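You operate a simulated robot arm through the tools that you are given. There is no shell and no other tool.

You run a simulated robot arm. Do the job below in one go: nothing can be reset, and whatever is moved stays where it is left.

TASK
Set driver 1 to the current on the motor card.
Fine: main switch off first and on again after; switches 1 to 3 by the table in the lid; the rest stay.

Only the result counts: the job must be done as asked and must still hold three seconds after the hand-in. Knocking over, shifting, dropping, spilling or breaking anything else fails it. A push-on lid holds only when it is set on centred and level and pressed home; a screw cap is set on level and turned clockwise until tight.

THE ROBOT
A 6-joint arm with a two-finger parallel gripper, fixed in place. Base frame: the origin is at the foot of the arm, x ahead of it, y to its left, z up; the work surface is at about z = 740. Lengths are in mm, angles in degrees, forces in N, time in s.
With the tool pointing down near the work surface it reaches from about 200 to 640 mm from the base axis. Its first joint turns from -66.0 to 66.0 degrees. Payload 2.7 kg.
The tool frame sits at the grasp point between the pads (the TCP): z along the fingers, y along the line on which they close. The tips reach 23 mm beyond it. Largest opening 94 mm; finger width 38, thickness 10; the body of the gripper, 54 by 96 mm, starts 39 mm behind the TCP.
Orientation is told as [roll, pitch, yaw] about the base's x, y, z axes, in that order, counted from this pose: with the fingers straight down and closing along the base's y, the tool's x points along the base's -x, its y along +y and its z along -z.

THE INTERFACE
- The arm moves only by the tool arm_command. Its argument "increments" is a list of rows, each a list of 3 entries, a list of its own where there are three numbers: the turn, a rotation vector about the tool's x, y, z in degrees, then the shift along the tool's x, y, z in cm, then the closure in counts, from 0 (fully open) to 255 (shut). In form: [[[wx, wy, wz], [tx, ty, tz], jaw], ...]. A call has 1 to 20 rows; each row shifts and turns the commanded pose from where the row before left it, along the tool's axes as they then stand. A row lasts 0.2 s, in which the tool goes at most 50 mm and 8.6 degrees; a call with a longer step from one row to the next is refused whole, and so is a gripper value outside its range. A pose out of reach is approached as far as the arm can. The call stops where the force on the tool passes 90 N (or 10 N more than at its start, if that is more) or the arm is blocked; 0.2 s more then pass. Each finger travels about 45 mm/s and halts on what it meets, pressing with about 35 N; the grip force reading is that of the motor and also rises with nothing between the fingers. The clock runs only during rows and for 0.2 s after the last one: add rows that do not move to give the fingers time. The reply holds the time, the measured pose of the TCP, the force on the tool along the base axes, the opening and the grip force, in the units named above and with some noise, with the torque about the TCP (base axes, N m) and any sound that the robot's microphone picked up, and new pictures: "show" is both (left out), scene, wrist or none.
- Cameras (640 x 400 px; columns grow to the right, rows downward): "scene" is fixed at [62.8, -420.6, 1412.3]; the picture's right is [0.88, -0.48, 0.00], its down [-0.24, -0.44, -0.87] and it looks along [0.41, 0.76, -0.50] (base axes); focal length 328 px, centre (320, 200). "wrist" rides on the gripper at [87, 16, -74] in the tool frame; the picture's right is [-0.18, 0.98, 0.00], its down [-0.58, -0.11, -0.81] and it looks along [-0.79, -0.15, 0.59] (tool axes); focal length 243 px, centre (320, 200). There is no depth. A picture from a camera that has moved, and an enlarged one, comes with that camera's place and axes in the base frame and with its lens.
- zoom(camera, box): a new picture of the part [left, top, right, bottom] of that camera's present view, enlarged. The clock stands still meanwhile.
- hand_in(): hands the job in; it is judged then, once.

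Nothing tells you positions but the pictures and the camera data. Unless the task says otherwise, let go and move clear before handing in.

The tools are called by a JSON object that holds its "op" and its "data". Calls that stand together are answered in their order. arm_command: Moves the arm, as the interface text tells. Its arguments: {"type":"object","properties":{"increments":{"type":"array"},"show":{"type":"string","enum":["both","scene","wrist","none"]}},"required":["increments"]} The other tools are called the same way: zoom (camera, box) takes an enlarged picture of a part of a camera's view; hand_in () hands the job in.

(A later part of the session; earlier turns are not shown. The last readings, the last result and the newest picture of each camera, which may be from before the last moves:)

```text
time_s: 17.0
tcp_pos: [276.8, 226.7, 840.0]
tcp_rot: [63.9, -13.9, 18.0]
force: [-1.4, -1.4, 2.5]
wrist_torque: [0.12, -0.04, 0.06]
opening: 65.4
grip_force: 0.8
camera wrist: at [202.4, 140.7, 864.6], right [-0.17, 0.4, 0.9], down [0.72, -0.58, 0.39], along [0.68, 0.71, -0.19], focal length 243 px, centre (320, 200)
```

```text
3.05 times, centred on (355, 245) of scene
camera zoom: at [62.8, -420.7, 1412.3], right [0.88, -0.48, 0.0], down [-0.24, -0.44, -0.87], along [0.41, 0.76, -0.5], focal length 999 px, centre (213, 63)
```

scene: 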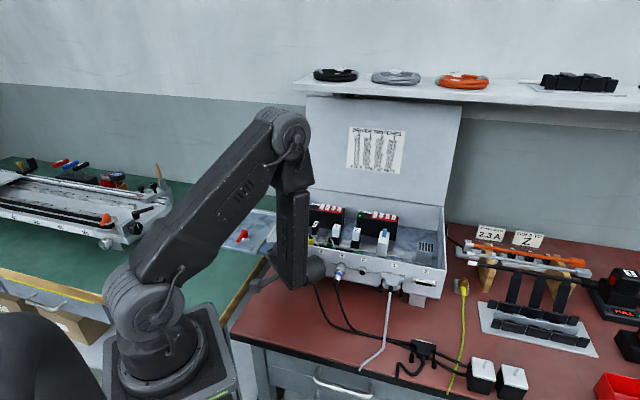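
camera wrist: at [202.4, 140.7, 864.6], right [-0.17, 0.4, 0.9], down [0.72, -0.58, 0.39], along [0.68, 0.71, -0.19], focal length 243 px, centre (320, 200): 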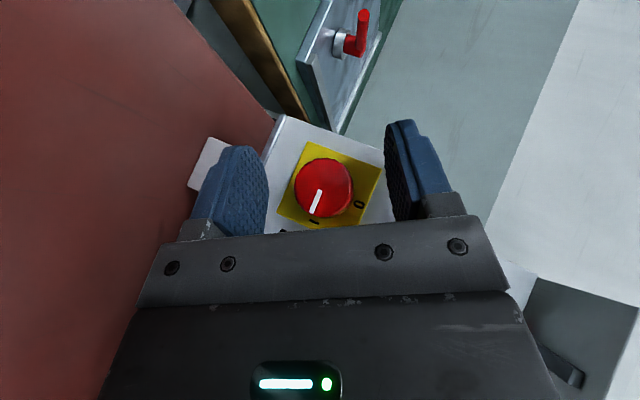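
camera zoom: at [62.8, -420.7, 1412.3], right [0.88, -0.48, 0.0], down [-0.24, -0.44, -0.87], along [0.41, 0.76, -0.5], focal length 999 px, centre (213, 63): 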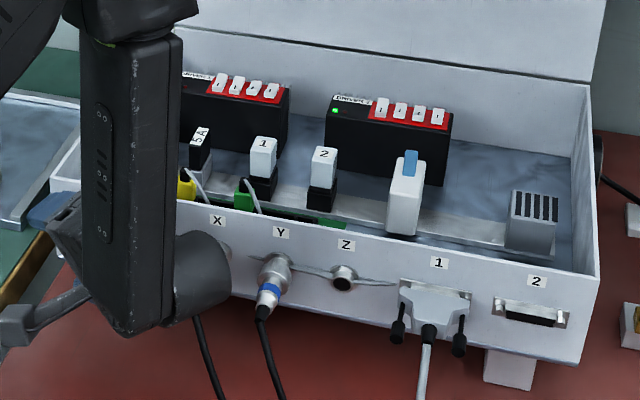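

The deep edge of the pad was meeting the plate's corner. Knob and box look unmoved. I back off about 7 mm along the knob axis so the pads pass in front of the plate, and close again in two steps.

{"op": "arm_command", "data": {"increments": [[[0, 0, 0], [0.58, 0, -0.34], 80], [[0, 0, 0], [0, 0, 0], 80], [[0, 0, 0], [0, 0, 0], 120], [[0, 0, 0], [0, 0, 0], 120]]}}

{"op": "zoom", "data": {"camera": "wrist", "box": [180, 110, 480, 260]}}

```text
time_s: 18.0
tcp_pos: [271.9, 222.4, 840.8]
tcp_rot: [63.9, -14.0, 18.1]
force: [-0.5, -0.2, 0.6]
wrist_torque: [0.01, -0.02, -0.03]
opening: 49.8
grip_force: 0.1
camera wrist: at [197.8, 136.0, 865.1], right [-0.17, 0.4, 0.9], down [0.72, -0.58, 0.39], along [0.68, 0.71, -0.19], focal length 243 px, centre (320, 200)
```

scene: 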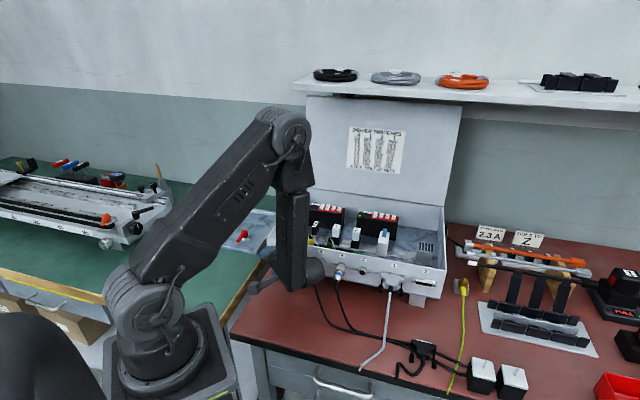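
wrist: 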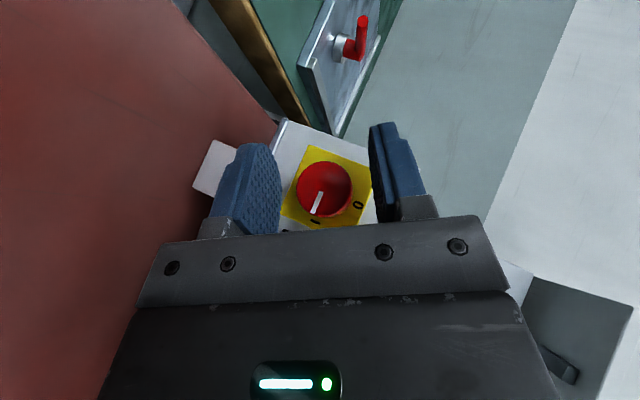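

```text
2.13 times, centred on (330, 185) of wrist
camera zoom: at [197.8, 136.0, 865.1], right [-0.17, 0.4, 0.9], down [0.72, -0.58, 0.39], along [0.68, 0.71, -0.19], focal length 518 px, centre (299, 232)
```

zoom: 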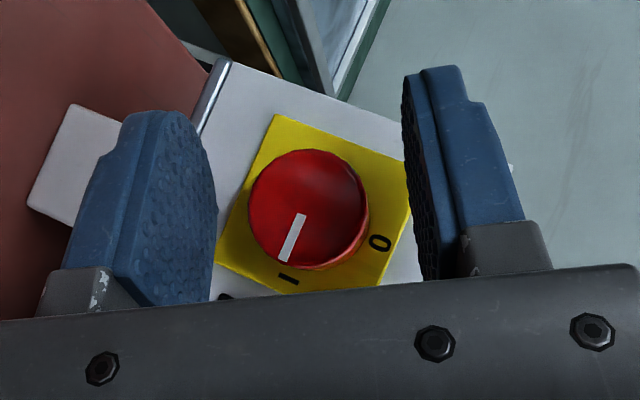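

The right-hand pad now passes over the plate corner with no force. I'll close fully on the knob.

{"op": "arm_command", "data": {"increments": [[[0, 0, 0], [0, 0, 0], 160], [[0, 0, 0], [0, 0, 0], 180], [[0, 0, 0], [0, 0, 0], 200], [[0, 0, 0], [0, 0, 0], 255], [[0, 0, 0], [0, 0, 0], 255]]}}

{"op": "zoom", "data": {"camera": "wrist", "box": [180, 110, 480, 260]}}

```text
time_s: 19.2
tcp_pos: [271.3, 222.5, 841.5]
tcp_rot: [63.9, -13.9, 18.0]
force: [4.3, -1.1, -13.7]
wrist_torque: [-0.08, 0.07, -0.07]
opening: 30.8
grip_force: 45.0
camera wrist: at [197.9, 135.9, 864.7], right [-0.17, 0.4, 0.9], down [0.72, -0.58, 0.39], along [0.68, 0.71, -0.19], focal length 243 px, centre (320, 200)
```

scene: 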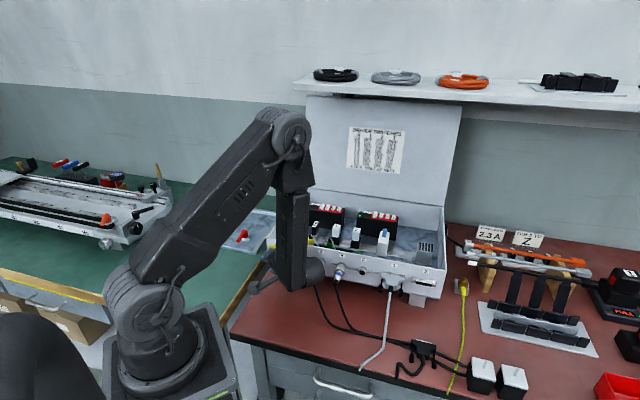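
wrist: 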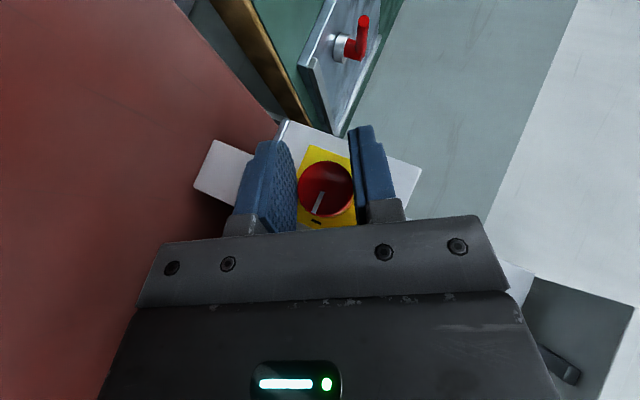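

```text
2.13 times, centred on (330, 185) of wrist
camera zoom: at [197.9, 135.9, 864.7], right [-0.17, 0.4, 0.9], down [0.72, -0.58, 0.39], along [0.68, 0.71, -0.19], focal length 518 px, centre (299, 232)
```

zoom: 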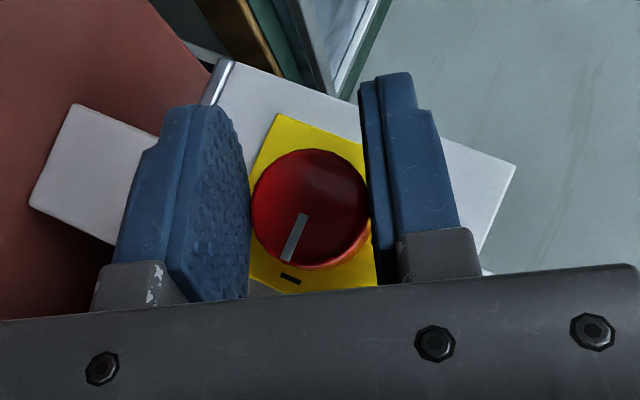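

The knob is gripped (30.8 mm, 45 N). I start turning anticlockwise about the knob axis by 30° and check.

{"op": "arm_command", "data": {"increments": [[[6.5, 0, -3.75], [0, -0.08, 0], 255], [[6.5, 0, -3.75], [0, 0, 0], 255], [[6.5, 0, -3.75], [0, 0, 0], 255], [[6.5, 0, -3.75], [0, 0, 0], 255]]}}

{"op": "zoom", "data": {"camera": "wrist", "box": [180, 110, 480, 260]}}

```text
time_s: 20.2
tcp_pos: [271.5, 221.8, 839.1]
tcp_rot: [34.2, -25.3, 28.4]
force: [8.8, 4.6, -11.1]
wrist_torque: [-0.05, 0.11, -0.34]
opening: 30.4
grip_force: 45.1
camera wrist: at [188.3, 145.3, 866.3], right [-0.45, 0.68, 0.58], down [0.49, -0.35, 0.8], along [0.75, 0.64, -0.18], focal length 243 px, centre (320, 200)
```

scene: 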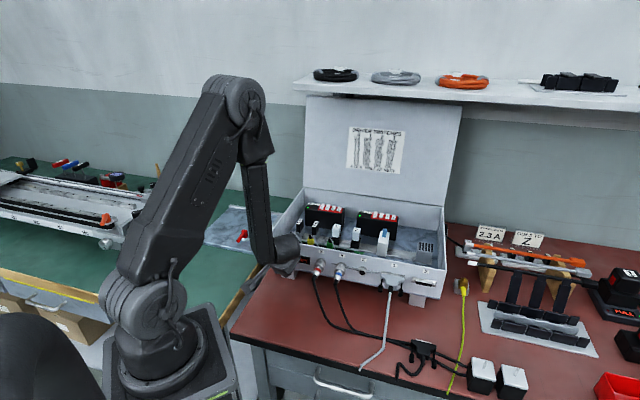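
wrist: 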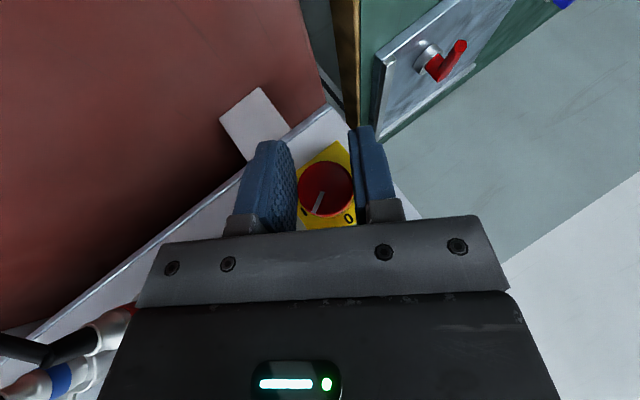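

```text
2.13 times, centred on (330, 185) of wrist
camera zoom: at [188.3, 145.3, 866.3], right [-0.45, 0.68, 0.58], down [0.49, -0.35, 0.8], along [0.75, 0.64, -0.18], focal length 518 px, centre (299, 232)
```

zoom: 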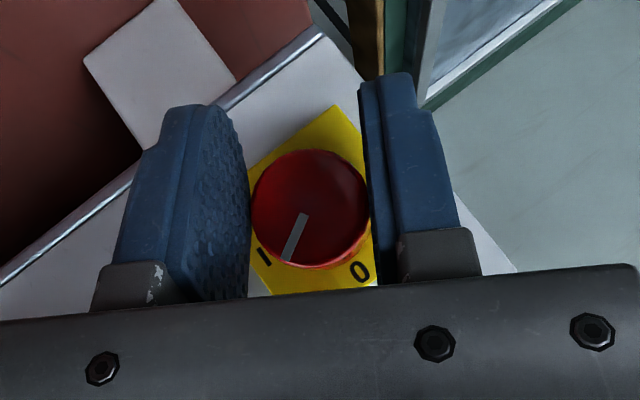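

The knob turns with the gripper and the torque is low. I continue another 60° to reach 0.

{"op": "arm_command", "data": {"increments": [[[6.5, 0, -3.75], [0, 0, 0], 255], [[6.5, 0, -3.75], [0, 0, 0], 255], [[6.5, 0, -3.75], [0, 0, 0], 255], [[6.5, 0, -3.75], [0, 0, 0], 255], [[6.5, 0, -3.75], [0, 0, 0], 255], [[6.5, 0, -3.75], [0, 0, 0], 255], [[6.5, 0, -3.75], [0, 0, 0], 255]]}}

{"op": "zoom", "data": {"camera": "wrist", "box": [180, 110, 480, 260]}}

{"op": "zoom", "data": {"camera": "scene", "box": [220, 190, 350, 280]}}

```text
time_s: 21.8
tcp_pos: [270.1, 222.0, 839.7]
tcp_rot: [-24.9, -27.4, 56.8]
force: [8.6, -7.0, -13.8]
wrist_torque: [0.19, -0.23, -0.2]
opening: 30.7
grip_force: 45.0
camera wrist: at [174.0, 159.0, 853.7], right [-0.55, 0.78, -0.28], down [-0.11, 0.26, 0.96], along [0.83, 0.56, -0.06], focal length 243 px, centre (320, 200)
```

scene: 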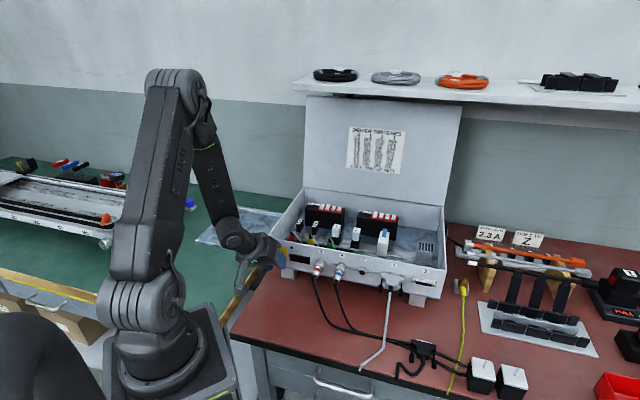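
wrist: 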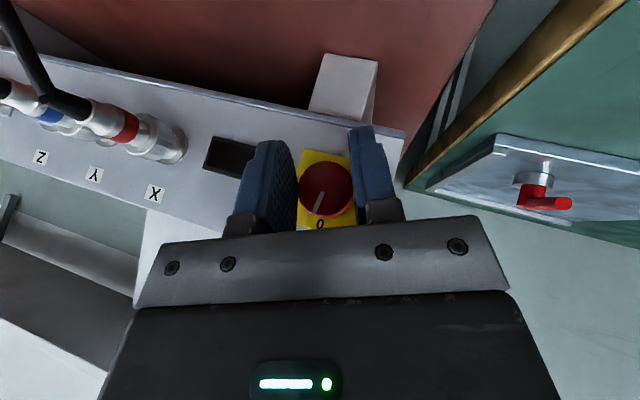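

```text
2.13 times, centred on (330, 185) of wrist
camera zoom: at [174.0, 159.0, 853.7], right [-0.55, 0.78, -0.28], down [-0.11, 0.26, 0.96], along [0.83, 0.56, -0.06], focal length 518 px, centre (299, 232)
```

zoom: 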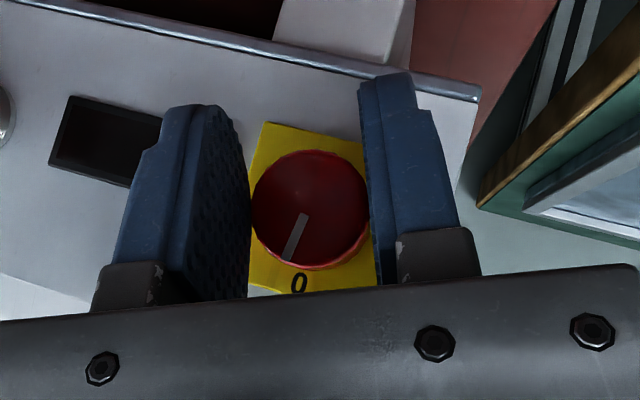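

```text
4.44 times, centred on (285, 235) of scene
camera zoom: at [63.2, -420.8, 1412.3], right [0.88, -0.48, 0.0], down [-0.24, -0.44, -0.87], along [0.41, 0.76, -0.5], focal length 1457 px, centre (476, 44)
```

zoom: 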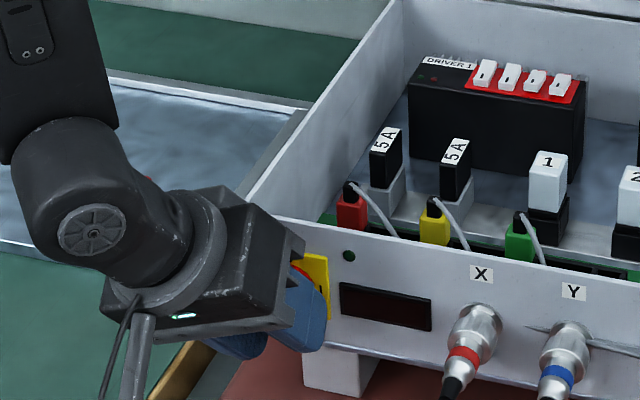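

The display and LED have gone dark, so power is off. One more 7.5° puts the pointer squarely on 0. Then I release and back off.

{"op": "arm_command", "data": {"increments": [[[6.5, 0, -3.75], [0, 0, 0], 255], [[0, 0, 0], [0, 0, 0], 255], [[0, 0, 0], [0, 0, 0], 120], [[0, 0, 0], [0, 0, 0], 120], [[0, 0, 0], [0, 0, 0], 120]]}}

{"op": "zoom", "data": {"camera": "wrist", "box": [180, 110, 480, 260]}}

```text
time_s: 23.0
tcp_pos: [271.3, 221.7, 840.0]
tcp_rot: [-33.0, -25.6, 60.6]
force: [-0.8, -0.7, 0.3]
wrist_torque: [-0.02, 0.02, -0.01]
opening: 49.8
grip_force: 0.1
camera wrist: at [172.9, 160.4, 850.3], right [-0.52, 0.75, -0.4], down [-0.2, 0.35, 0.92], along [0.83, 0.56, -0.03], focal length 243 px, centre (320, 200)
```

scene: 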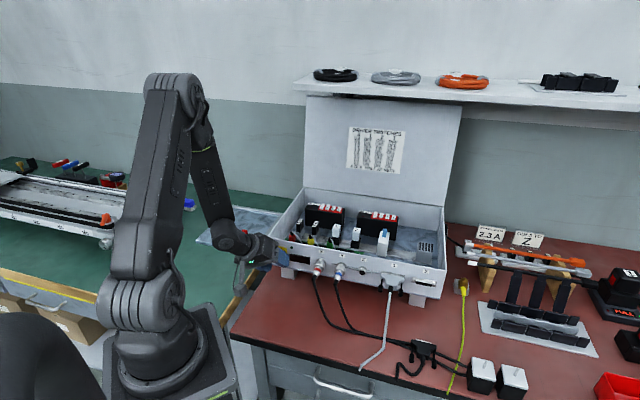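
wrist: 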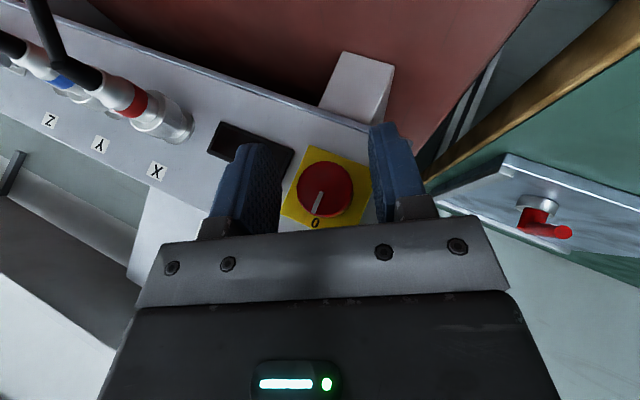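

```text
2.13 times, centred on (330, 185) of wrist
camera zoom: at [172.9, 160.4, 850.3], right [-0.52, 0.75, -0.4], down [-0.2, 0.35, 0.92], along [0.83, 0.56, -0.03], focal length 518 px, centre (299, 232)
```

zoom: 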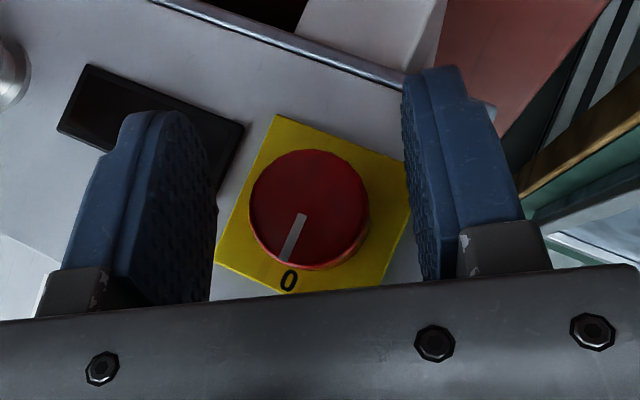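

The switch is on 0 and the power is off. I back off along the knob axis, level the lean, bring the tool vertical and rise.

{"op": "arm_command", "data": {"increments": [[[0, 0, 0], [0.95, 0, -0.55], 120], [[0, 0, 0], [0.6, 0, -0.35], 120], [[-6.5, 0, 3.75], [0, 0, 0], 120], [[-6.5, 0, 3.75], [0, 0, 0], 120], [[-6.5, 0, 3.75], [0, 0, 0], 120], [[-6.5, 0, 3.75], [0, 0, 0], 120], [[0, 7.5, 0], [0, 0, 0], 120], [[0, 7.5, 0], [0, 0, 0], 120], [[0, 7.5, 0], [0, 0, 0], 120], [[0, 7.5, 0], [0, 0, 0], 120], [[0, 0, 0], [0, 0, -4], 120], [[0, 0, 0], [0, 0, -4], 120], [[0, 0, 0], [0, 0, -4], 120], [[0, 0, 0], [0, 0, 0], 120]]}}

{"op": "zoom", "data": {"camera": "scene", "box": [250, 190, 350, 280]}}

```text
time_s: 26.0
tcp_pos: [258.6, 207.3, 960.8]
tcp_rot: [0.7, 0.3, 44.8]
force: [-0.5, 0.1, 0.1]
wrist_torque: [0.0, 0.0, -0.01]
opening: 49.5
grip_force: 0.0
camera wrist: at [186.3, 158.6, 1034.5], right [-0.56, 0.83, 0.01], down [0.5, 0.33, 0.8], along [0.66, 0.46, -0.6], focal length 243 px, centre (320, 200)
```

scene: 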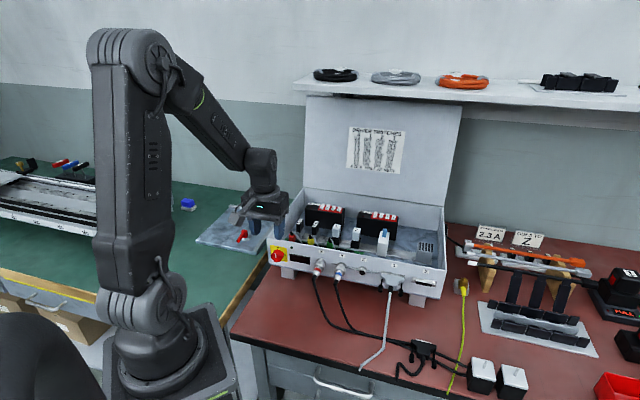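
wrist: 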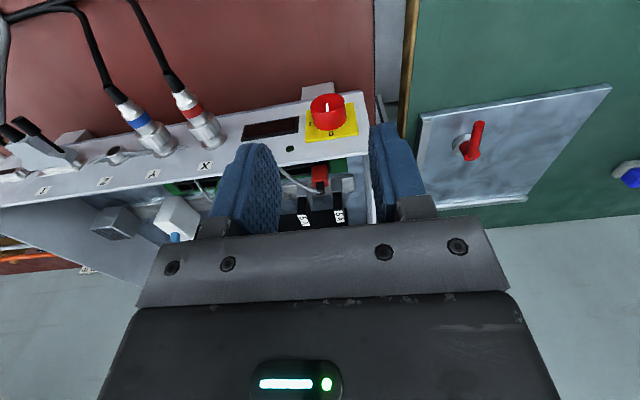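

```text
4.44 times, centred on (300, 235) of scene
camera zoom: at [62.8, -420.7, 1412.3], right [0.88, -0.48, 0.0], down [-0.24, -0.44, -0.87], along [0.41, 0.76, -0.5], focal length 1457 px, centre (409, 44)
```

zoom: 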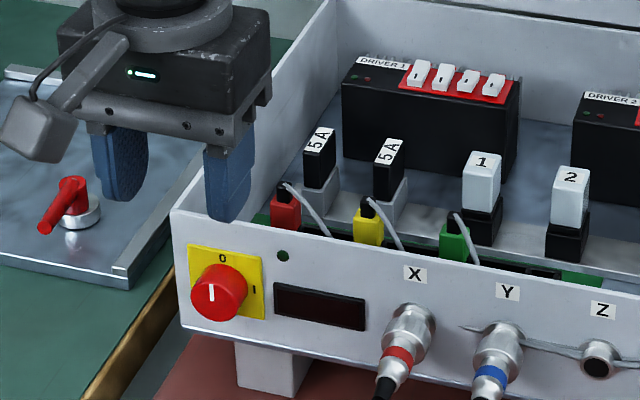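

The pointer is on 0, everything is dark and the box hasn't moved. Next I close the fingers to a 20 mm wide rounded tip and move above the rear end of rocker 1, near [498.5, 369.7].

{"op": "arm_command", "data": {"increments": [[[0, 0, 0], [-4.067, -0.769, 0], 255], [[0, 0, 0], [-4.067, -0.769, 0], 255], [[0, 0, 0], [-4.067, -0.769, 0], 255], [[0, 0, 0], [-4.067, -0.769, 0], 255], [[0, 0, 0], [-4.067, -0.769, 0], 255], [[0, 0, 0], [-4.067, -0.769, 0], 255], [[0, 0, 0], [-4.067, -0.769, 0], 255], [[0, 0, 0], [0, 0, 3.1], 255], [[0, 0, 0], [0, 0, 0], 255]]}}

{"op": "zoom", "data": {"camera": "wrist", "box": [220, 80, 420, 220]}}

{"op": "zoom", "data": {"camera": "scene", "box": [295, 160, 365, 230]}}

```text
time_s: 28.0
tcp_pos: [497.8, 370.9, 925.9]
tcp_rot: [0.7, 0.2, 44.8]
force: [0.3, 0.2, -0.3]
wrist_torque: [0.0, 0.01, -0.01]
opening: 0.0
grip_force: 35.3
camera wrist: at [424.6, 321.8, 1001.4], right [-0.56, 0.83, 0.01], down [0.5, 0.33, 0.8], along [0.66, 0.46, -0.6], focal length 243 px, centre (320, 200)
```

scene: 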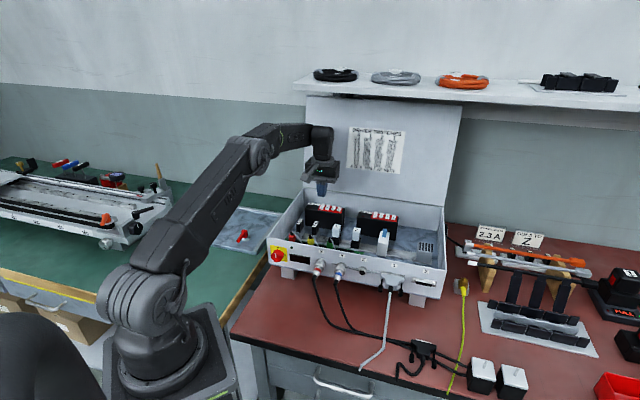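
wrist: 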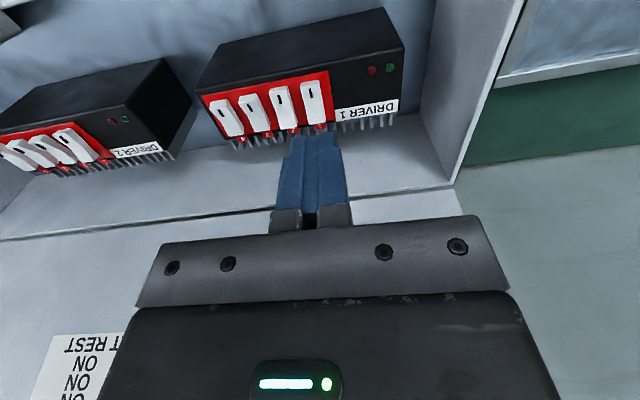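

```text
2.86 times, centred on (320, 150) of wrist
camera zoom: at [424.6, 321.8, 1001.4], right [-0.56, 0.83, 0.01], down [0.5, 0.33, 0.8], along [0.66, 0.46, -0.6], focal length 693 px, centre (320, 343)
```

zoom: 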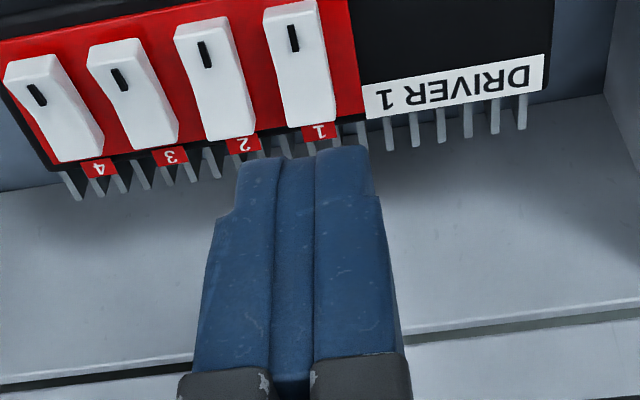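

```text
5.71 times, centred on (330, 195) of scene
camera zoom: at [62.9, -420.6, 1412.3], right [0.88, -0.48, 0.0], down [-0.24, -0.44, -0.87], along [0.41, 0.76, -0.5], focal length 1873 px, centre (263, 229)
```

zoom: 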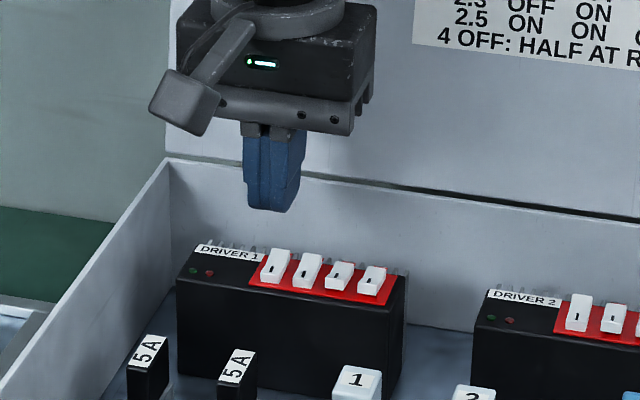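

The tip is about 24 mm wide, so for rocker 1 I'll offset it towards the label side, where there is no neighbour. I lower to just above the rocker's rear end and look.

{"op": "arm_command", "data": {"increments": [[[0, 0, 0], [0, 0.45, 0], 255], [[0, 0, 0], [0, 0, 1.2], 255], [[0, 0, 0], [0, 0, 1.1], 255], [[0, 0, 0], [0, 0, 0], 255]]}}

{"op": "zoom", "data": {"camera": "wrist", "box": [250, 80, 400, 180]}}

{"op": "zoom", "data": {"camera": "scene", "box": [295, 175, 355, 225]}}

```text
time_s: 29.0
tcp_pos: [495.3, 374.0, 903.8]
tcp_rot: [0.6, 0.2, 44.8]
force: [0.9, 0.6, -0.8]
wrist_torque: [-0.02, -0.01, -0.03]
opening: 0.0
grip_force: 35.1
camera wrist: at [422.3, 324.2, 978.6], right [-0.56, 0.83, 0.01], down [0.5, 0.33, 0.8], along [0.66, 0.46, -0.6], focal length 243 px, centre (320, 200)
```

scene: 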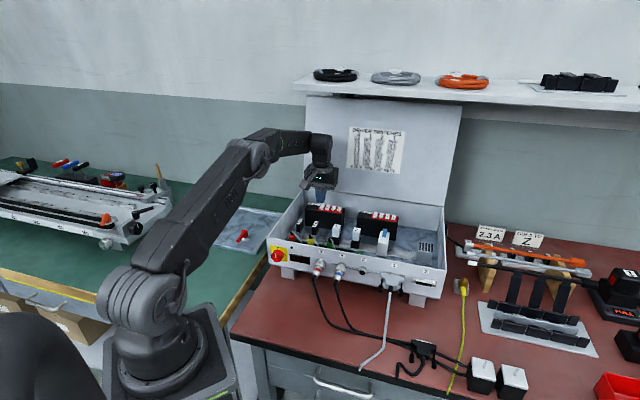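
wrist: 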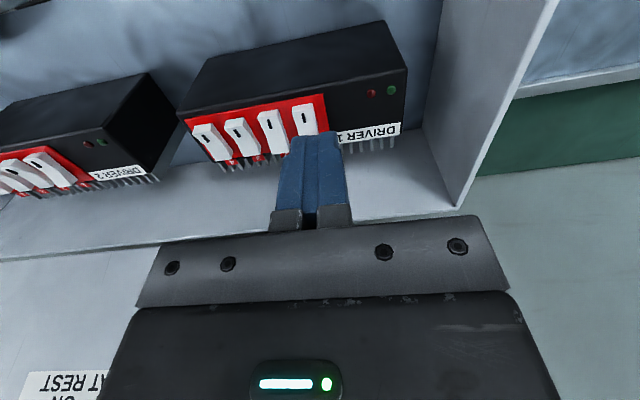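

```text
4.00 times, centred on (325, 130) of wrist
camera zoom: at [422.3, 324.2, 978.6], right [-0.56, 0.83, 0.01], down [0.5, 0.33, 0.8], along [0.66, 0.46, -0.6], focal length 970 px, centre (300, 480)
```

zoom: 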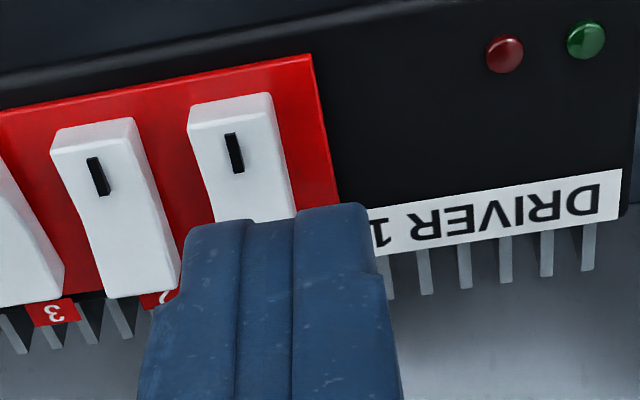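

```text
8.00 times, centred on (325, 200) of scene
camera zoom: at [62.8, -420.6, 1412.3], right [0.88, -0.48, 0.0], down [-0.24, -0.44, -0.87], along [0.41, 0.76, -0.5], focal length 2622 px, centre (280, 200)
```

zoom: 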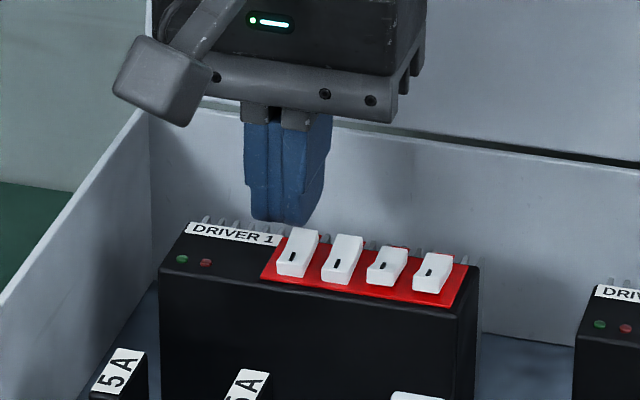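

The tip is in line in depth but 2 mm close to rocker 2. I shift 4 mm more to the label side, then lower in small steps to press the rear of rocker 1.

{"op": "arm_command", "data": {"increments": [[[0, 0, 0], [0, 0.42, 0], 255], [[0, 0, 0], [0, 0, 0.25], 255], [[0, 0, 0], [0, 0, 0.25], 255], [[0, 0, 0], [0, 0, 0.25], 255]]}}

{"op": "zoom", "data": {"camera": "wrist", "box": [250, 80, 400, 180]}}

{"op": "zoom", "data": {"camera": "scene", "box": [295, 185, 355, 225]}}

```text
time_s: 30.0
tcp_pos: [491.8, 376.7, 896.5]
tcp_rot: [0.7, 0.1, 44.8]
force: [0.2, -0.1, 0.0]
wrist_torque: [-0.02, -0.01, 0.0]
opening: 0.1
grip_force: 34.7
camera wrist: at [419.1, 327.6, 971.8], right [-0.56, 0.83, 0.01], down [0.5, 0.33, 0.8], along [0.66, 0.46, -0.6], focal length 243 px, centre (320, 200)
```

scene: 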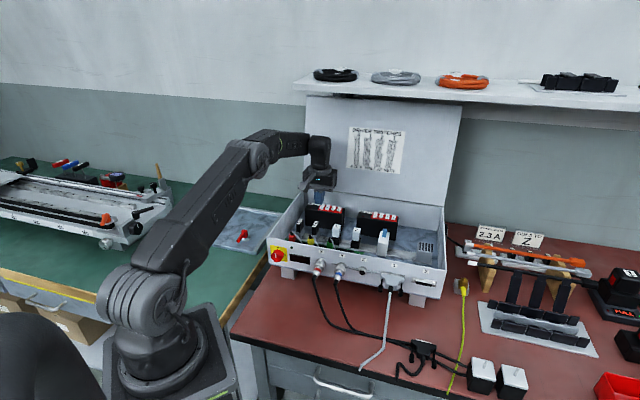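
wrist: 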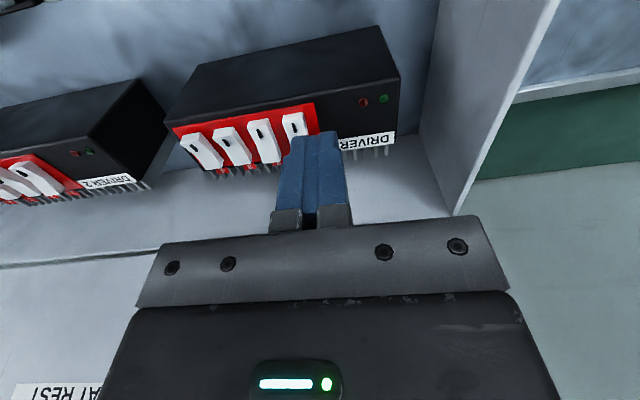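

```text
4.00 times, centred on (325, 130) of wrist
camera zoom: at [419.1, 327.6, 971.8], right [-0.56, 0.83, 0.01], down [0.5, 0.33, 0.8], along [0.66, 0.46, -0.6], focal length 970 px, centre (300, 480)
```

zoom: 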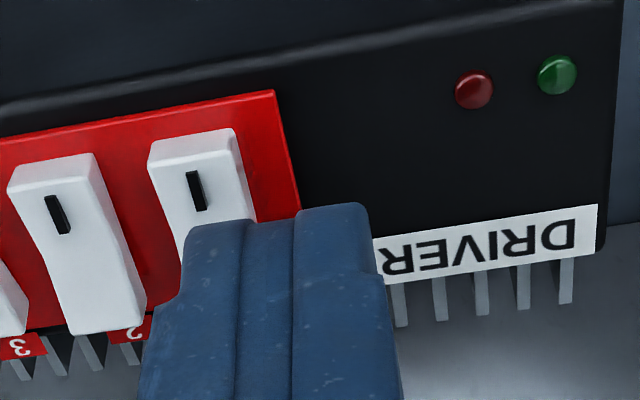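

```text
10.00 times, centred on (325, 205) of scene
camera zoom: at [62.8, -420.6, 1412.3], right [0.88, -0.48, 0.0], down [-0.24, -0.44, -0.87], along [0.41, 0.76, -0.5], focal length 3277 px, centre (270, 150)
```

zoom: 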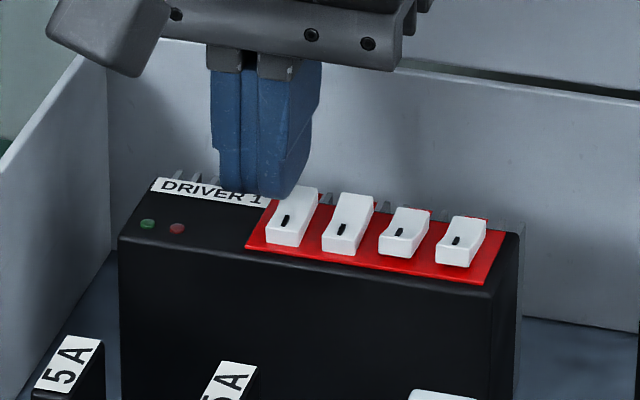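

The tip now covers only rocker 1 and is clear of rocker 2. I continue pressing down gently.

{"op": "arm_command", "data": {"increments": [[[0, 0, 0], [0, 0, 0.15], 255], [[0, 0, 0], [0, 0, 0.15], 255], [[0, 0, 0], [0, 0, 0.15], 255]], "show": "wrist"}}

{"op": "zoom", "data": {"camera": "scene", "box": [295, 185, 355, 225]}}

```text
time_s: 30.8
tcp_pos: [492.3, 377.0, 893.3]
tcp_rot: [0.6, 0.0, 44.7]
force: [-6.1, -1.9, 14.0]
wrist_torque: [-0.24, 0.13, -0.08]
opening: 0.2
grip_force: 35.1
camera wrist: at [419.1, 327.4, 968.9], right [-0.56, 0.83, 0.01], down [0.5, 0.33, 0.8], along [0.66, 0.46, -0.59], focal length 243 px, centre (320, 200)
```

wrist: 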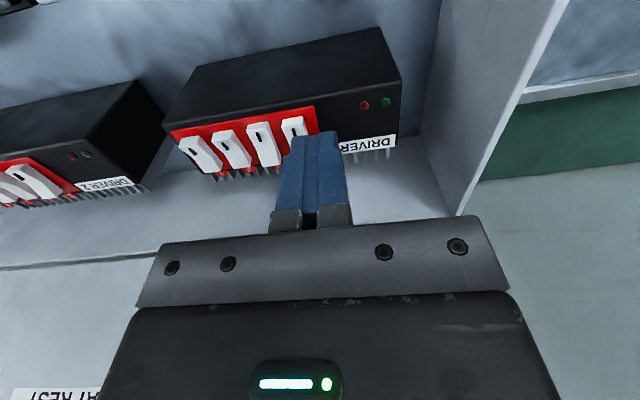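

```text
10.00 times, centred on (325, 205) of scene
camera zoom: at [62.5, -420.9, 1412.3], right [0.88, -0.48, 0.0], down [-0.24, -0.44, -0.87], along [0.41, 0.76, -0.5], focal length 3277 px, centre (270, 150)
```

zoom: 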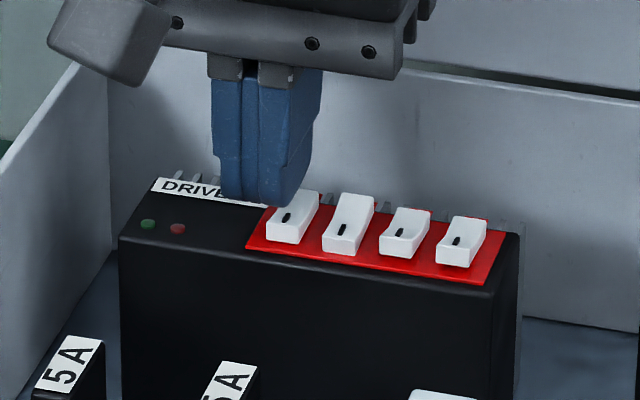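

Contact is made (14 N) and rocker 1 is starting to tip. I press a few mm further.

{"op": "arm_command", "data": {"increments": [[[0, 0, 0], [0, 0, 0.15], 255], [[0, 0, 0], [0, 0, 0.15], 255]], "show": "wrist"}}

{"op": "zoom", "data": {"camera": "scene", "box": [295, 185, 355, 225]}}

{"op": "zoom", "data": {"camera": "wrist", "box": [250, 80, 400, 180]}}

```text
time_s: 31.4
tcp_pos: [492.3, 376.8, 894.9]
tcp_rot: [0.7, -0.1, 44.8]
force: [-17.8, -9.0, 40.0]
wrist_torque: [-0.61, 0.43, -0.16]
opening: 0.1
grip_force: 34.9
camera wrist: at [418.9, 327.3, 968.5], right [-0.56, 0.83, 0.01], down [0.49, 0.33, 0.81], along [0.66, 0.46, -0.59], focal length 243 px, centre (320, 200)
```

wrist: 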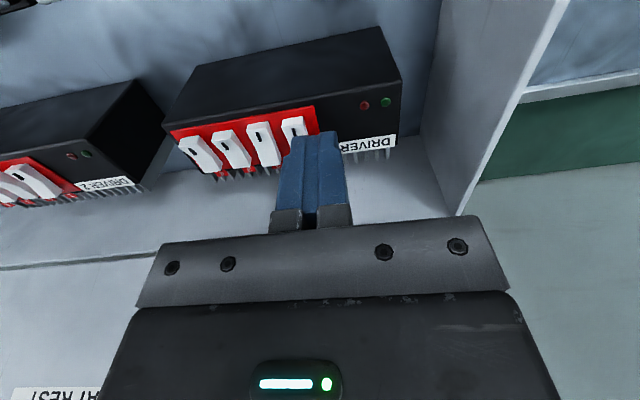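

```text
10.00 times, centred on (325, 205) of scene
camera zoom: at [61.8, -421.3, 1412.2], right [0.88, -0.48, 0.0], down [-0.24, -0.44, -0.87], along [0.41, 0.76, -0.5], focal length 3277 px, centre (270, 150)
```

zoom: 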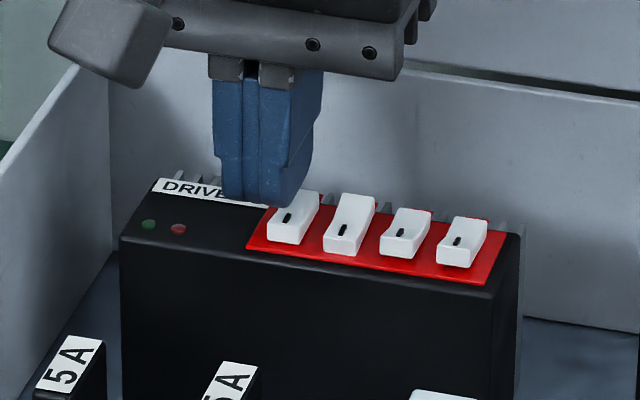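

```text
4.00 times, centred on (325, 130) of wrist
camera zoom: at [418.9, 327.3, 968.5], right [-0.56, 0.83, 0.01], down [0.49, 0.33, 0.81], along [0.66, 0.46, -0.59], focal length 970 px, centre (300, 480)
```

zoom: 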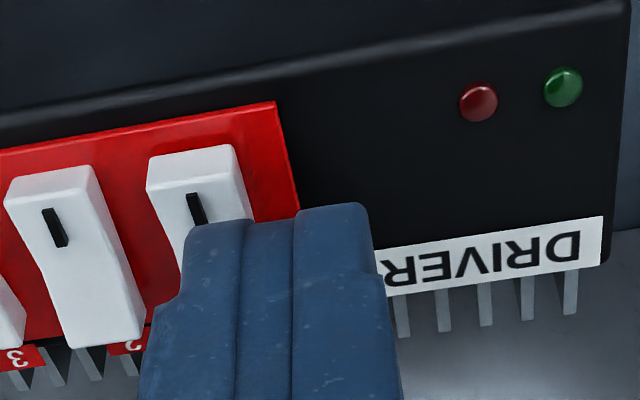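

Force rose to 40 N with no more travel and rocker 1's front is up, so it seems fully over. I lift straight up and inspect.

{"op": "arm_command", "data": {"increments": [[[0, 0, 0], [0, 0, -1.0], 255], [[0, 0, 0], [0, 0, -2.5], 255], [[0, 0, 0], [0, 0, -2.5], 255], [[0, 0, 0], [0, 0, 0], 255]]}}

{"op": "zoom", "data": {"camera": "scene", "box": [300, 198, 348, 228]}}

{"op": "zoom", "data": {"camera": "wrist", "box": [150, 50, 420, 220]}}

```text
time_s: 32.4
tcp_pos: [492.9, 377.4, 949.7]
tcp_rot: [0.7, 0.3, 44.9]
force: [-0.3, 0.2, -1.0]
wrist_torque: [-0.01, 0.01, 0.0]
opening: 0.0
grip_force: 35.1
camera wrist: at [420.1, 327.1, 1023.4], right [-0.56, 0.83, 0.01], down [0.5, 0.33, 0.8], along [0.66, 0.46, -0.6], focal length 243 px, centre (320, 200)
```

scene: 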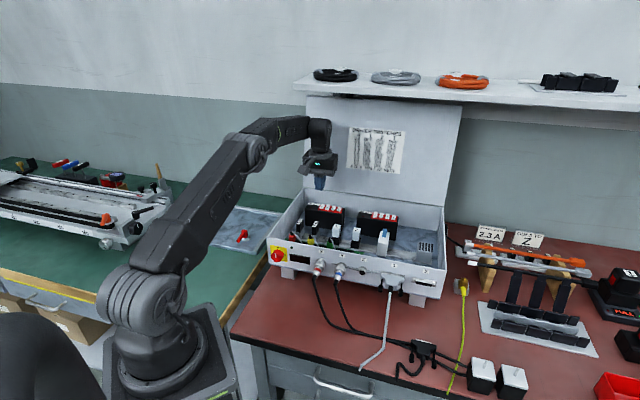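
wrist: 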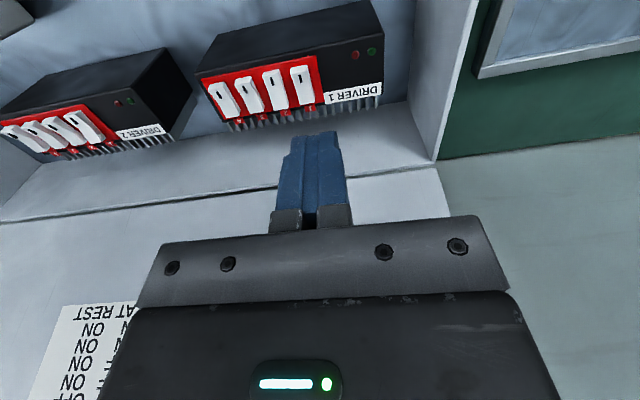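

```text
13.33 times, centred on (324, 213) of scene
camera zoom: at [62.8, -420.6, 1412.3], right [0.88, -0.48, 0.0], down [-0.24, -0.44, -0.87], along [0.41, 0.76, -0.5], focal length 4370 px, centre (267, 27)
```

zoom: 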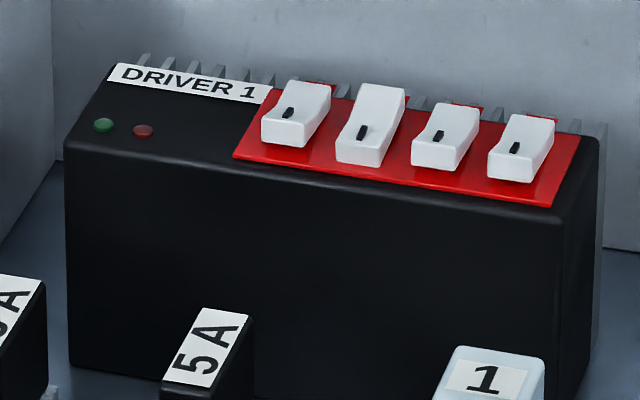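

```text
2.35 times, centred on (285, 135) of wrist
camera zoom: at [420.1, 327.1, 1023.4], right [-0.56, 0.83, 0.01], down [0.5, 0.33, 0.8], along [0.66, 0.46, -0.6], focal length 571 px, centre (402, 353)
```

zoom: 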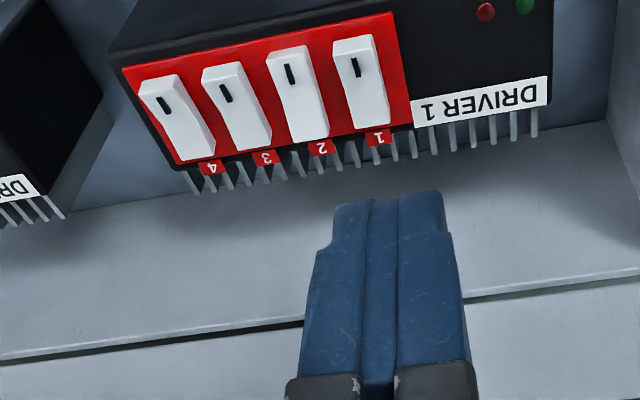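

Rocker 1 is now OFF, matching 3 and 4, rocker 2 is unchanged and the driver hasn't moved. Next I press the front end of rocker 3, near [512, 335], biased 2 mm towards rocker 2 and away from rocker 4.

{"op": "arm_command", "data": {"increments": [[[0, 0, 0], [0.825, -2.185, 0], 255], [[0, 0, 0], [0.825, -2.185, 0], 255], [[0, 0, 0], [0, 0, 2.2], 255], [[0, 0, 0], [0, 0, 2.2], 255], [[0, 0, 0], [0, 0, 0], 255]]}}

{"op": "zoom", "data": {"camera": "wrist", "box": [250, 80, 400, 180]}}

{"op": "zoom", "data": {"camera": "scene", "box": [300, 185, 360, 225]}}

```text
time_s: 33.6
tcp_pos: [512.8, 333.4, 903.8]
tcp_rot: [0.7, 0.2, 44.8]
force: [-0.8, 0.5, 0.1]
wrist_torque: [0.0, 0.02, 0.01]
opening: 0.0
grip_force: 35.5
camera wrist: at [439.4, 284.1, 978.1], right [-0.56, 0.83, 0.01], down [0.5, 0.33, 0.8], along [0.66, 0.46, -0.6], focal length 243 px, centre (320, 200)
```

scene: 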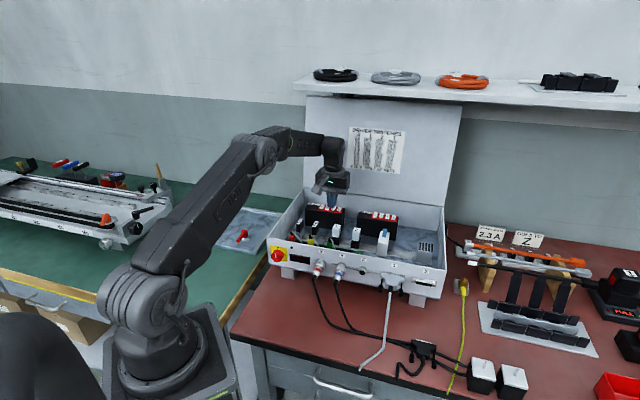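
wrist: 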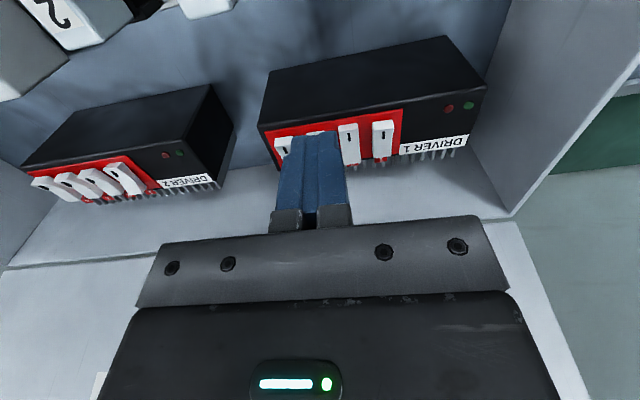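

```text
4.00 times, centred on (325, 130) of wrist
camera zoom: at [439.4, 284.1, 978.1], right [-0.56, 0.83, 0.01], down [0.5, 0.33, 0.8], along [0.66, 0.46, -0.6], focal length 970 px, centre (300, 480)
```

zoom: 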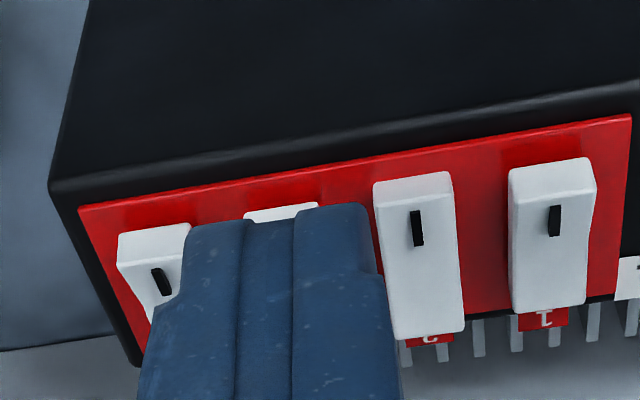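

```text
10.00 times, centred on (330, 205) of scene
camera zoom: at [62.8, -420.6, 1412.3], right [0.88, -0.48, 0.0], down [-0.24, -0.44, -0.87], along [0.41, 0.76, -0.5], focal length 3277 px, centre (220, 150)
```

zoom: 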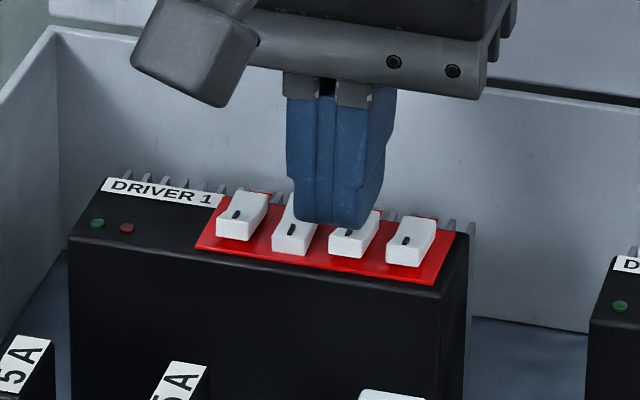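

The tip is centred on rocker 3 but its edge is too near rocker 4. I shift 3 mm towards rocker 2, whose front is already down, then descend in small steps.

{"op": "arm_command", "data": {"increments": [[[0, 0, 0], [0, 0.3, 0], 255], [[0, 0, 0], [0, 0, 0.25], 255], [[0, 0, 0], [0, 0, 0.25], 255], [[0, 0, 0], [0, 0, 0.2], 255], [[0, 0, 0], [0, 0, 0], 255]]}}

{"op": "zoom", "data": {"camera": "wrist", "box": [250, 80, 400, 180]}}

{"op": "zoom", "data": {"camera": "scene", "box": [300, 185, 360, 225]}}

```text
time_s: 34.8
tcp_pos: [509.3, 337.0, 897.8]
tcp_rot: [0.6, 0.3, 44.8]
force: [-1.2, -0.3, 0.2]
wrist_torque: [-0.03, 0.0, 0.01]
opening: 0.1
grip_force: 35.5
camera wrist: at [436.6, 286.8, 972.0], right [-0.56, 0.83, 0.01], down [0.5, 0.33, 0.8], along [0.66, 0.46, -0.6], focal length 243 px, centre (320, 200)
```

scene: 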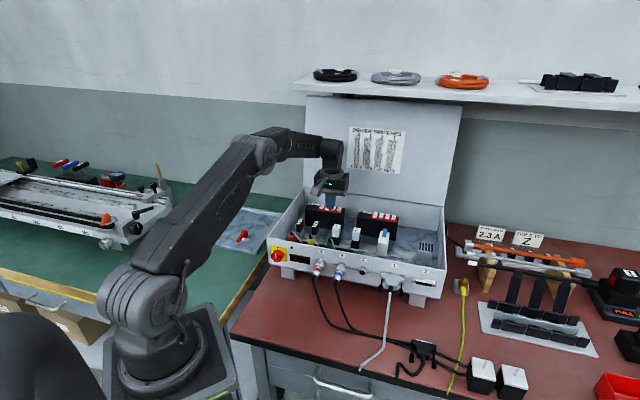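
wrist: 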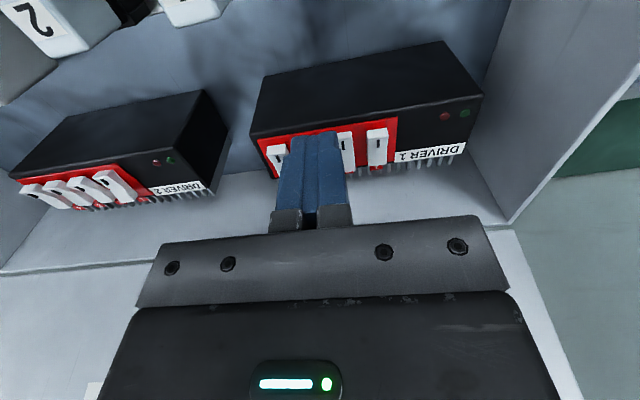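

```text
4.00 times, centred on (325, 130) of wrist
camera zoom: at [436.6, 286.8, 972.0], right [-0.56, 0.83, 0.01], down [0.5, 0.33, 0.8], along [0.66, 0.46, -0.6], focal length 970 px, centre (300, 480)
```

zoom: 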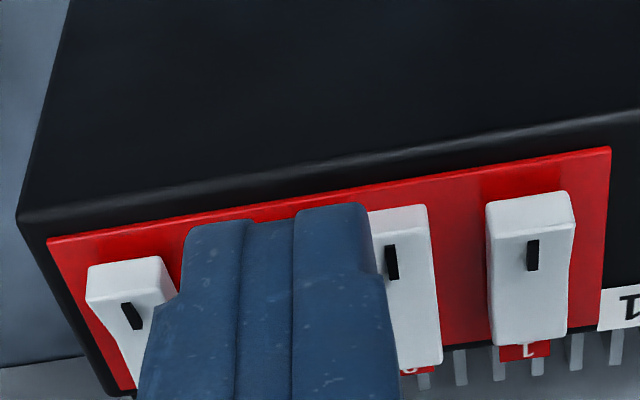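

```text
10.00 times, centred on (330, 205) of scene
camera zoom: at [62.8, -420.6, 1412.3], right [0.88, -0.48, 0.0], down [-0.24, -0.44, -0.87], along [0.41, 0.76, -0.5], focal length 3277 px, centre (220, 150)
```

zoom: 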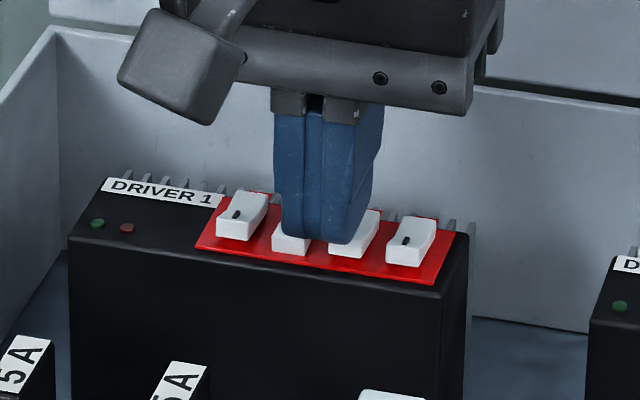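

The tip covers rocker 3 with about 3 mm clear of rocker 4 and only grazes rocker 2's ON end. I continue pressing.

{"op": "arm_command", "data": {"increments": [[[0, 0, 0], [0, 0, 0.15], 255], [[0, 0, 0], [0, 0, 0.15], 255], [[0, 0, 0], [0, 0, 0.15], 255]], "show": "wrist"}}

{"op": "zoom", "data": {"camera": "scene", "box": [300, 185, 360, 225]}}

{"op": "zoom", "data": {"camera": "wrist", "box": [250, 80, 400, 180]}}

```text
time_s: 35.6
tcp_pos: [509.7, 336.5, 894.0]
tcp_rot: [0.6, 0.1, 44.9]
force: [-1.5, -3.9, 6.6]
wrist_torque: [-0.01, -0.03, -0.01]
opening: 0.0
grip_force: 35.0
camera wrist: at [436.7, 287.0, 969.0], right [-0.56, 0.83, 0.01], down [0.5, 0.33, 0.8], along [0.66, 0.46, -0.59], focal length 243 px, centre (320, 200)
```

wrist: 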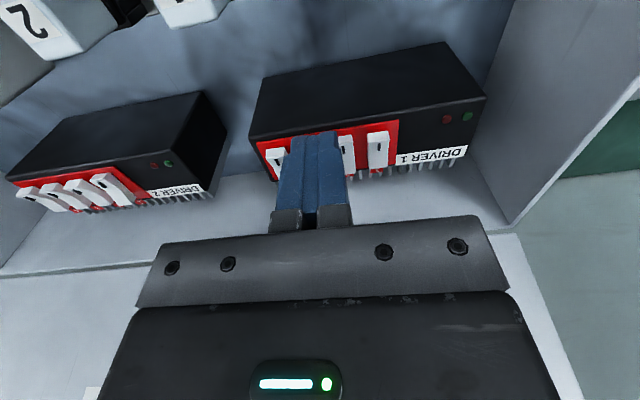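

```text
10.00 times, centred on (330, 205) of scene
camera zoom: at [62.7, -420.8, 1412.3], right [0.88, -0.48, 0.0], down [-0.24, -0.44, -0.87], along [0.41, 0.76, -0.5], focal length 3277 px, centre (220, 150)
```

zoom: 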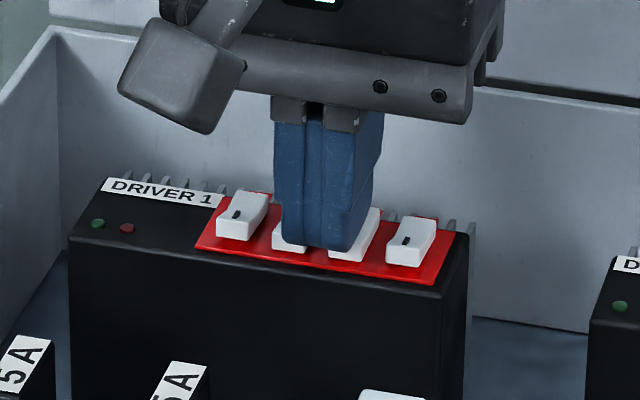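

```text
4.00 times, centred on (325, 130) of wrist
camera zoom: at [436.7, 287.0, 969.0], right [-0.56, 0.83, 0.01], down [0.5, 0.33, 0.8], along [0.66, 0.46, -0.59], focal length 970 px, centre (300, 480)
```

zoom: 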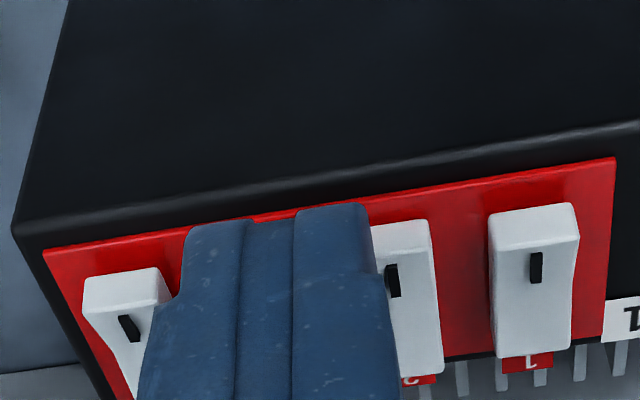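

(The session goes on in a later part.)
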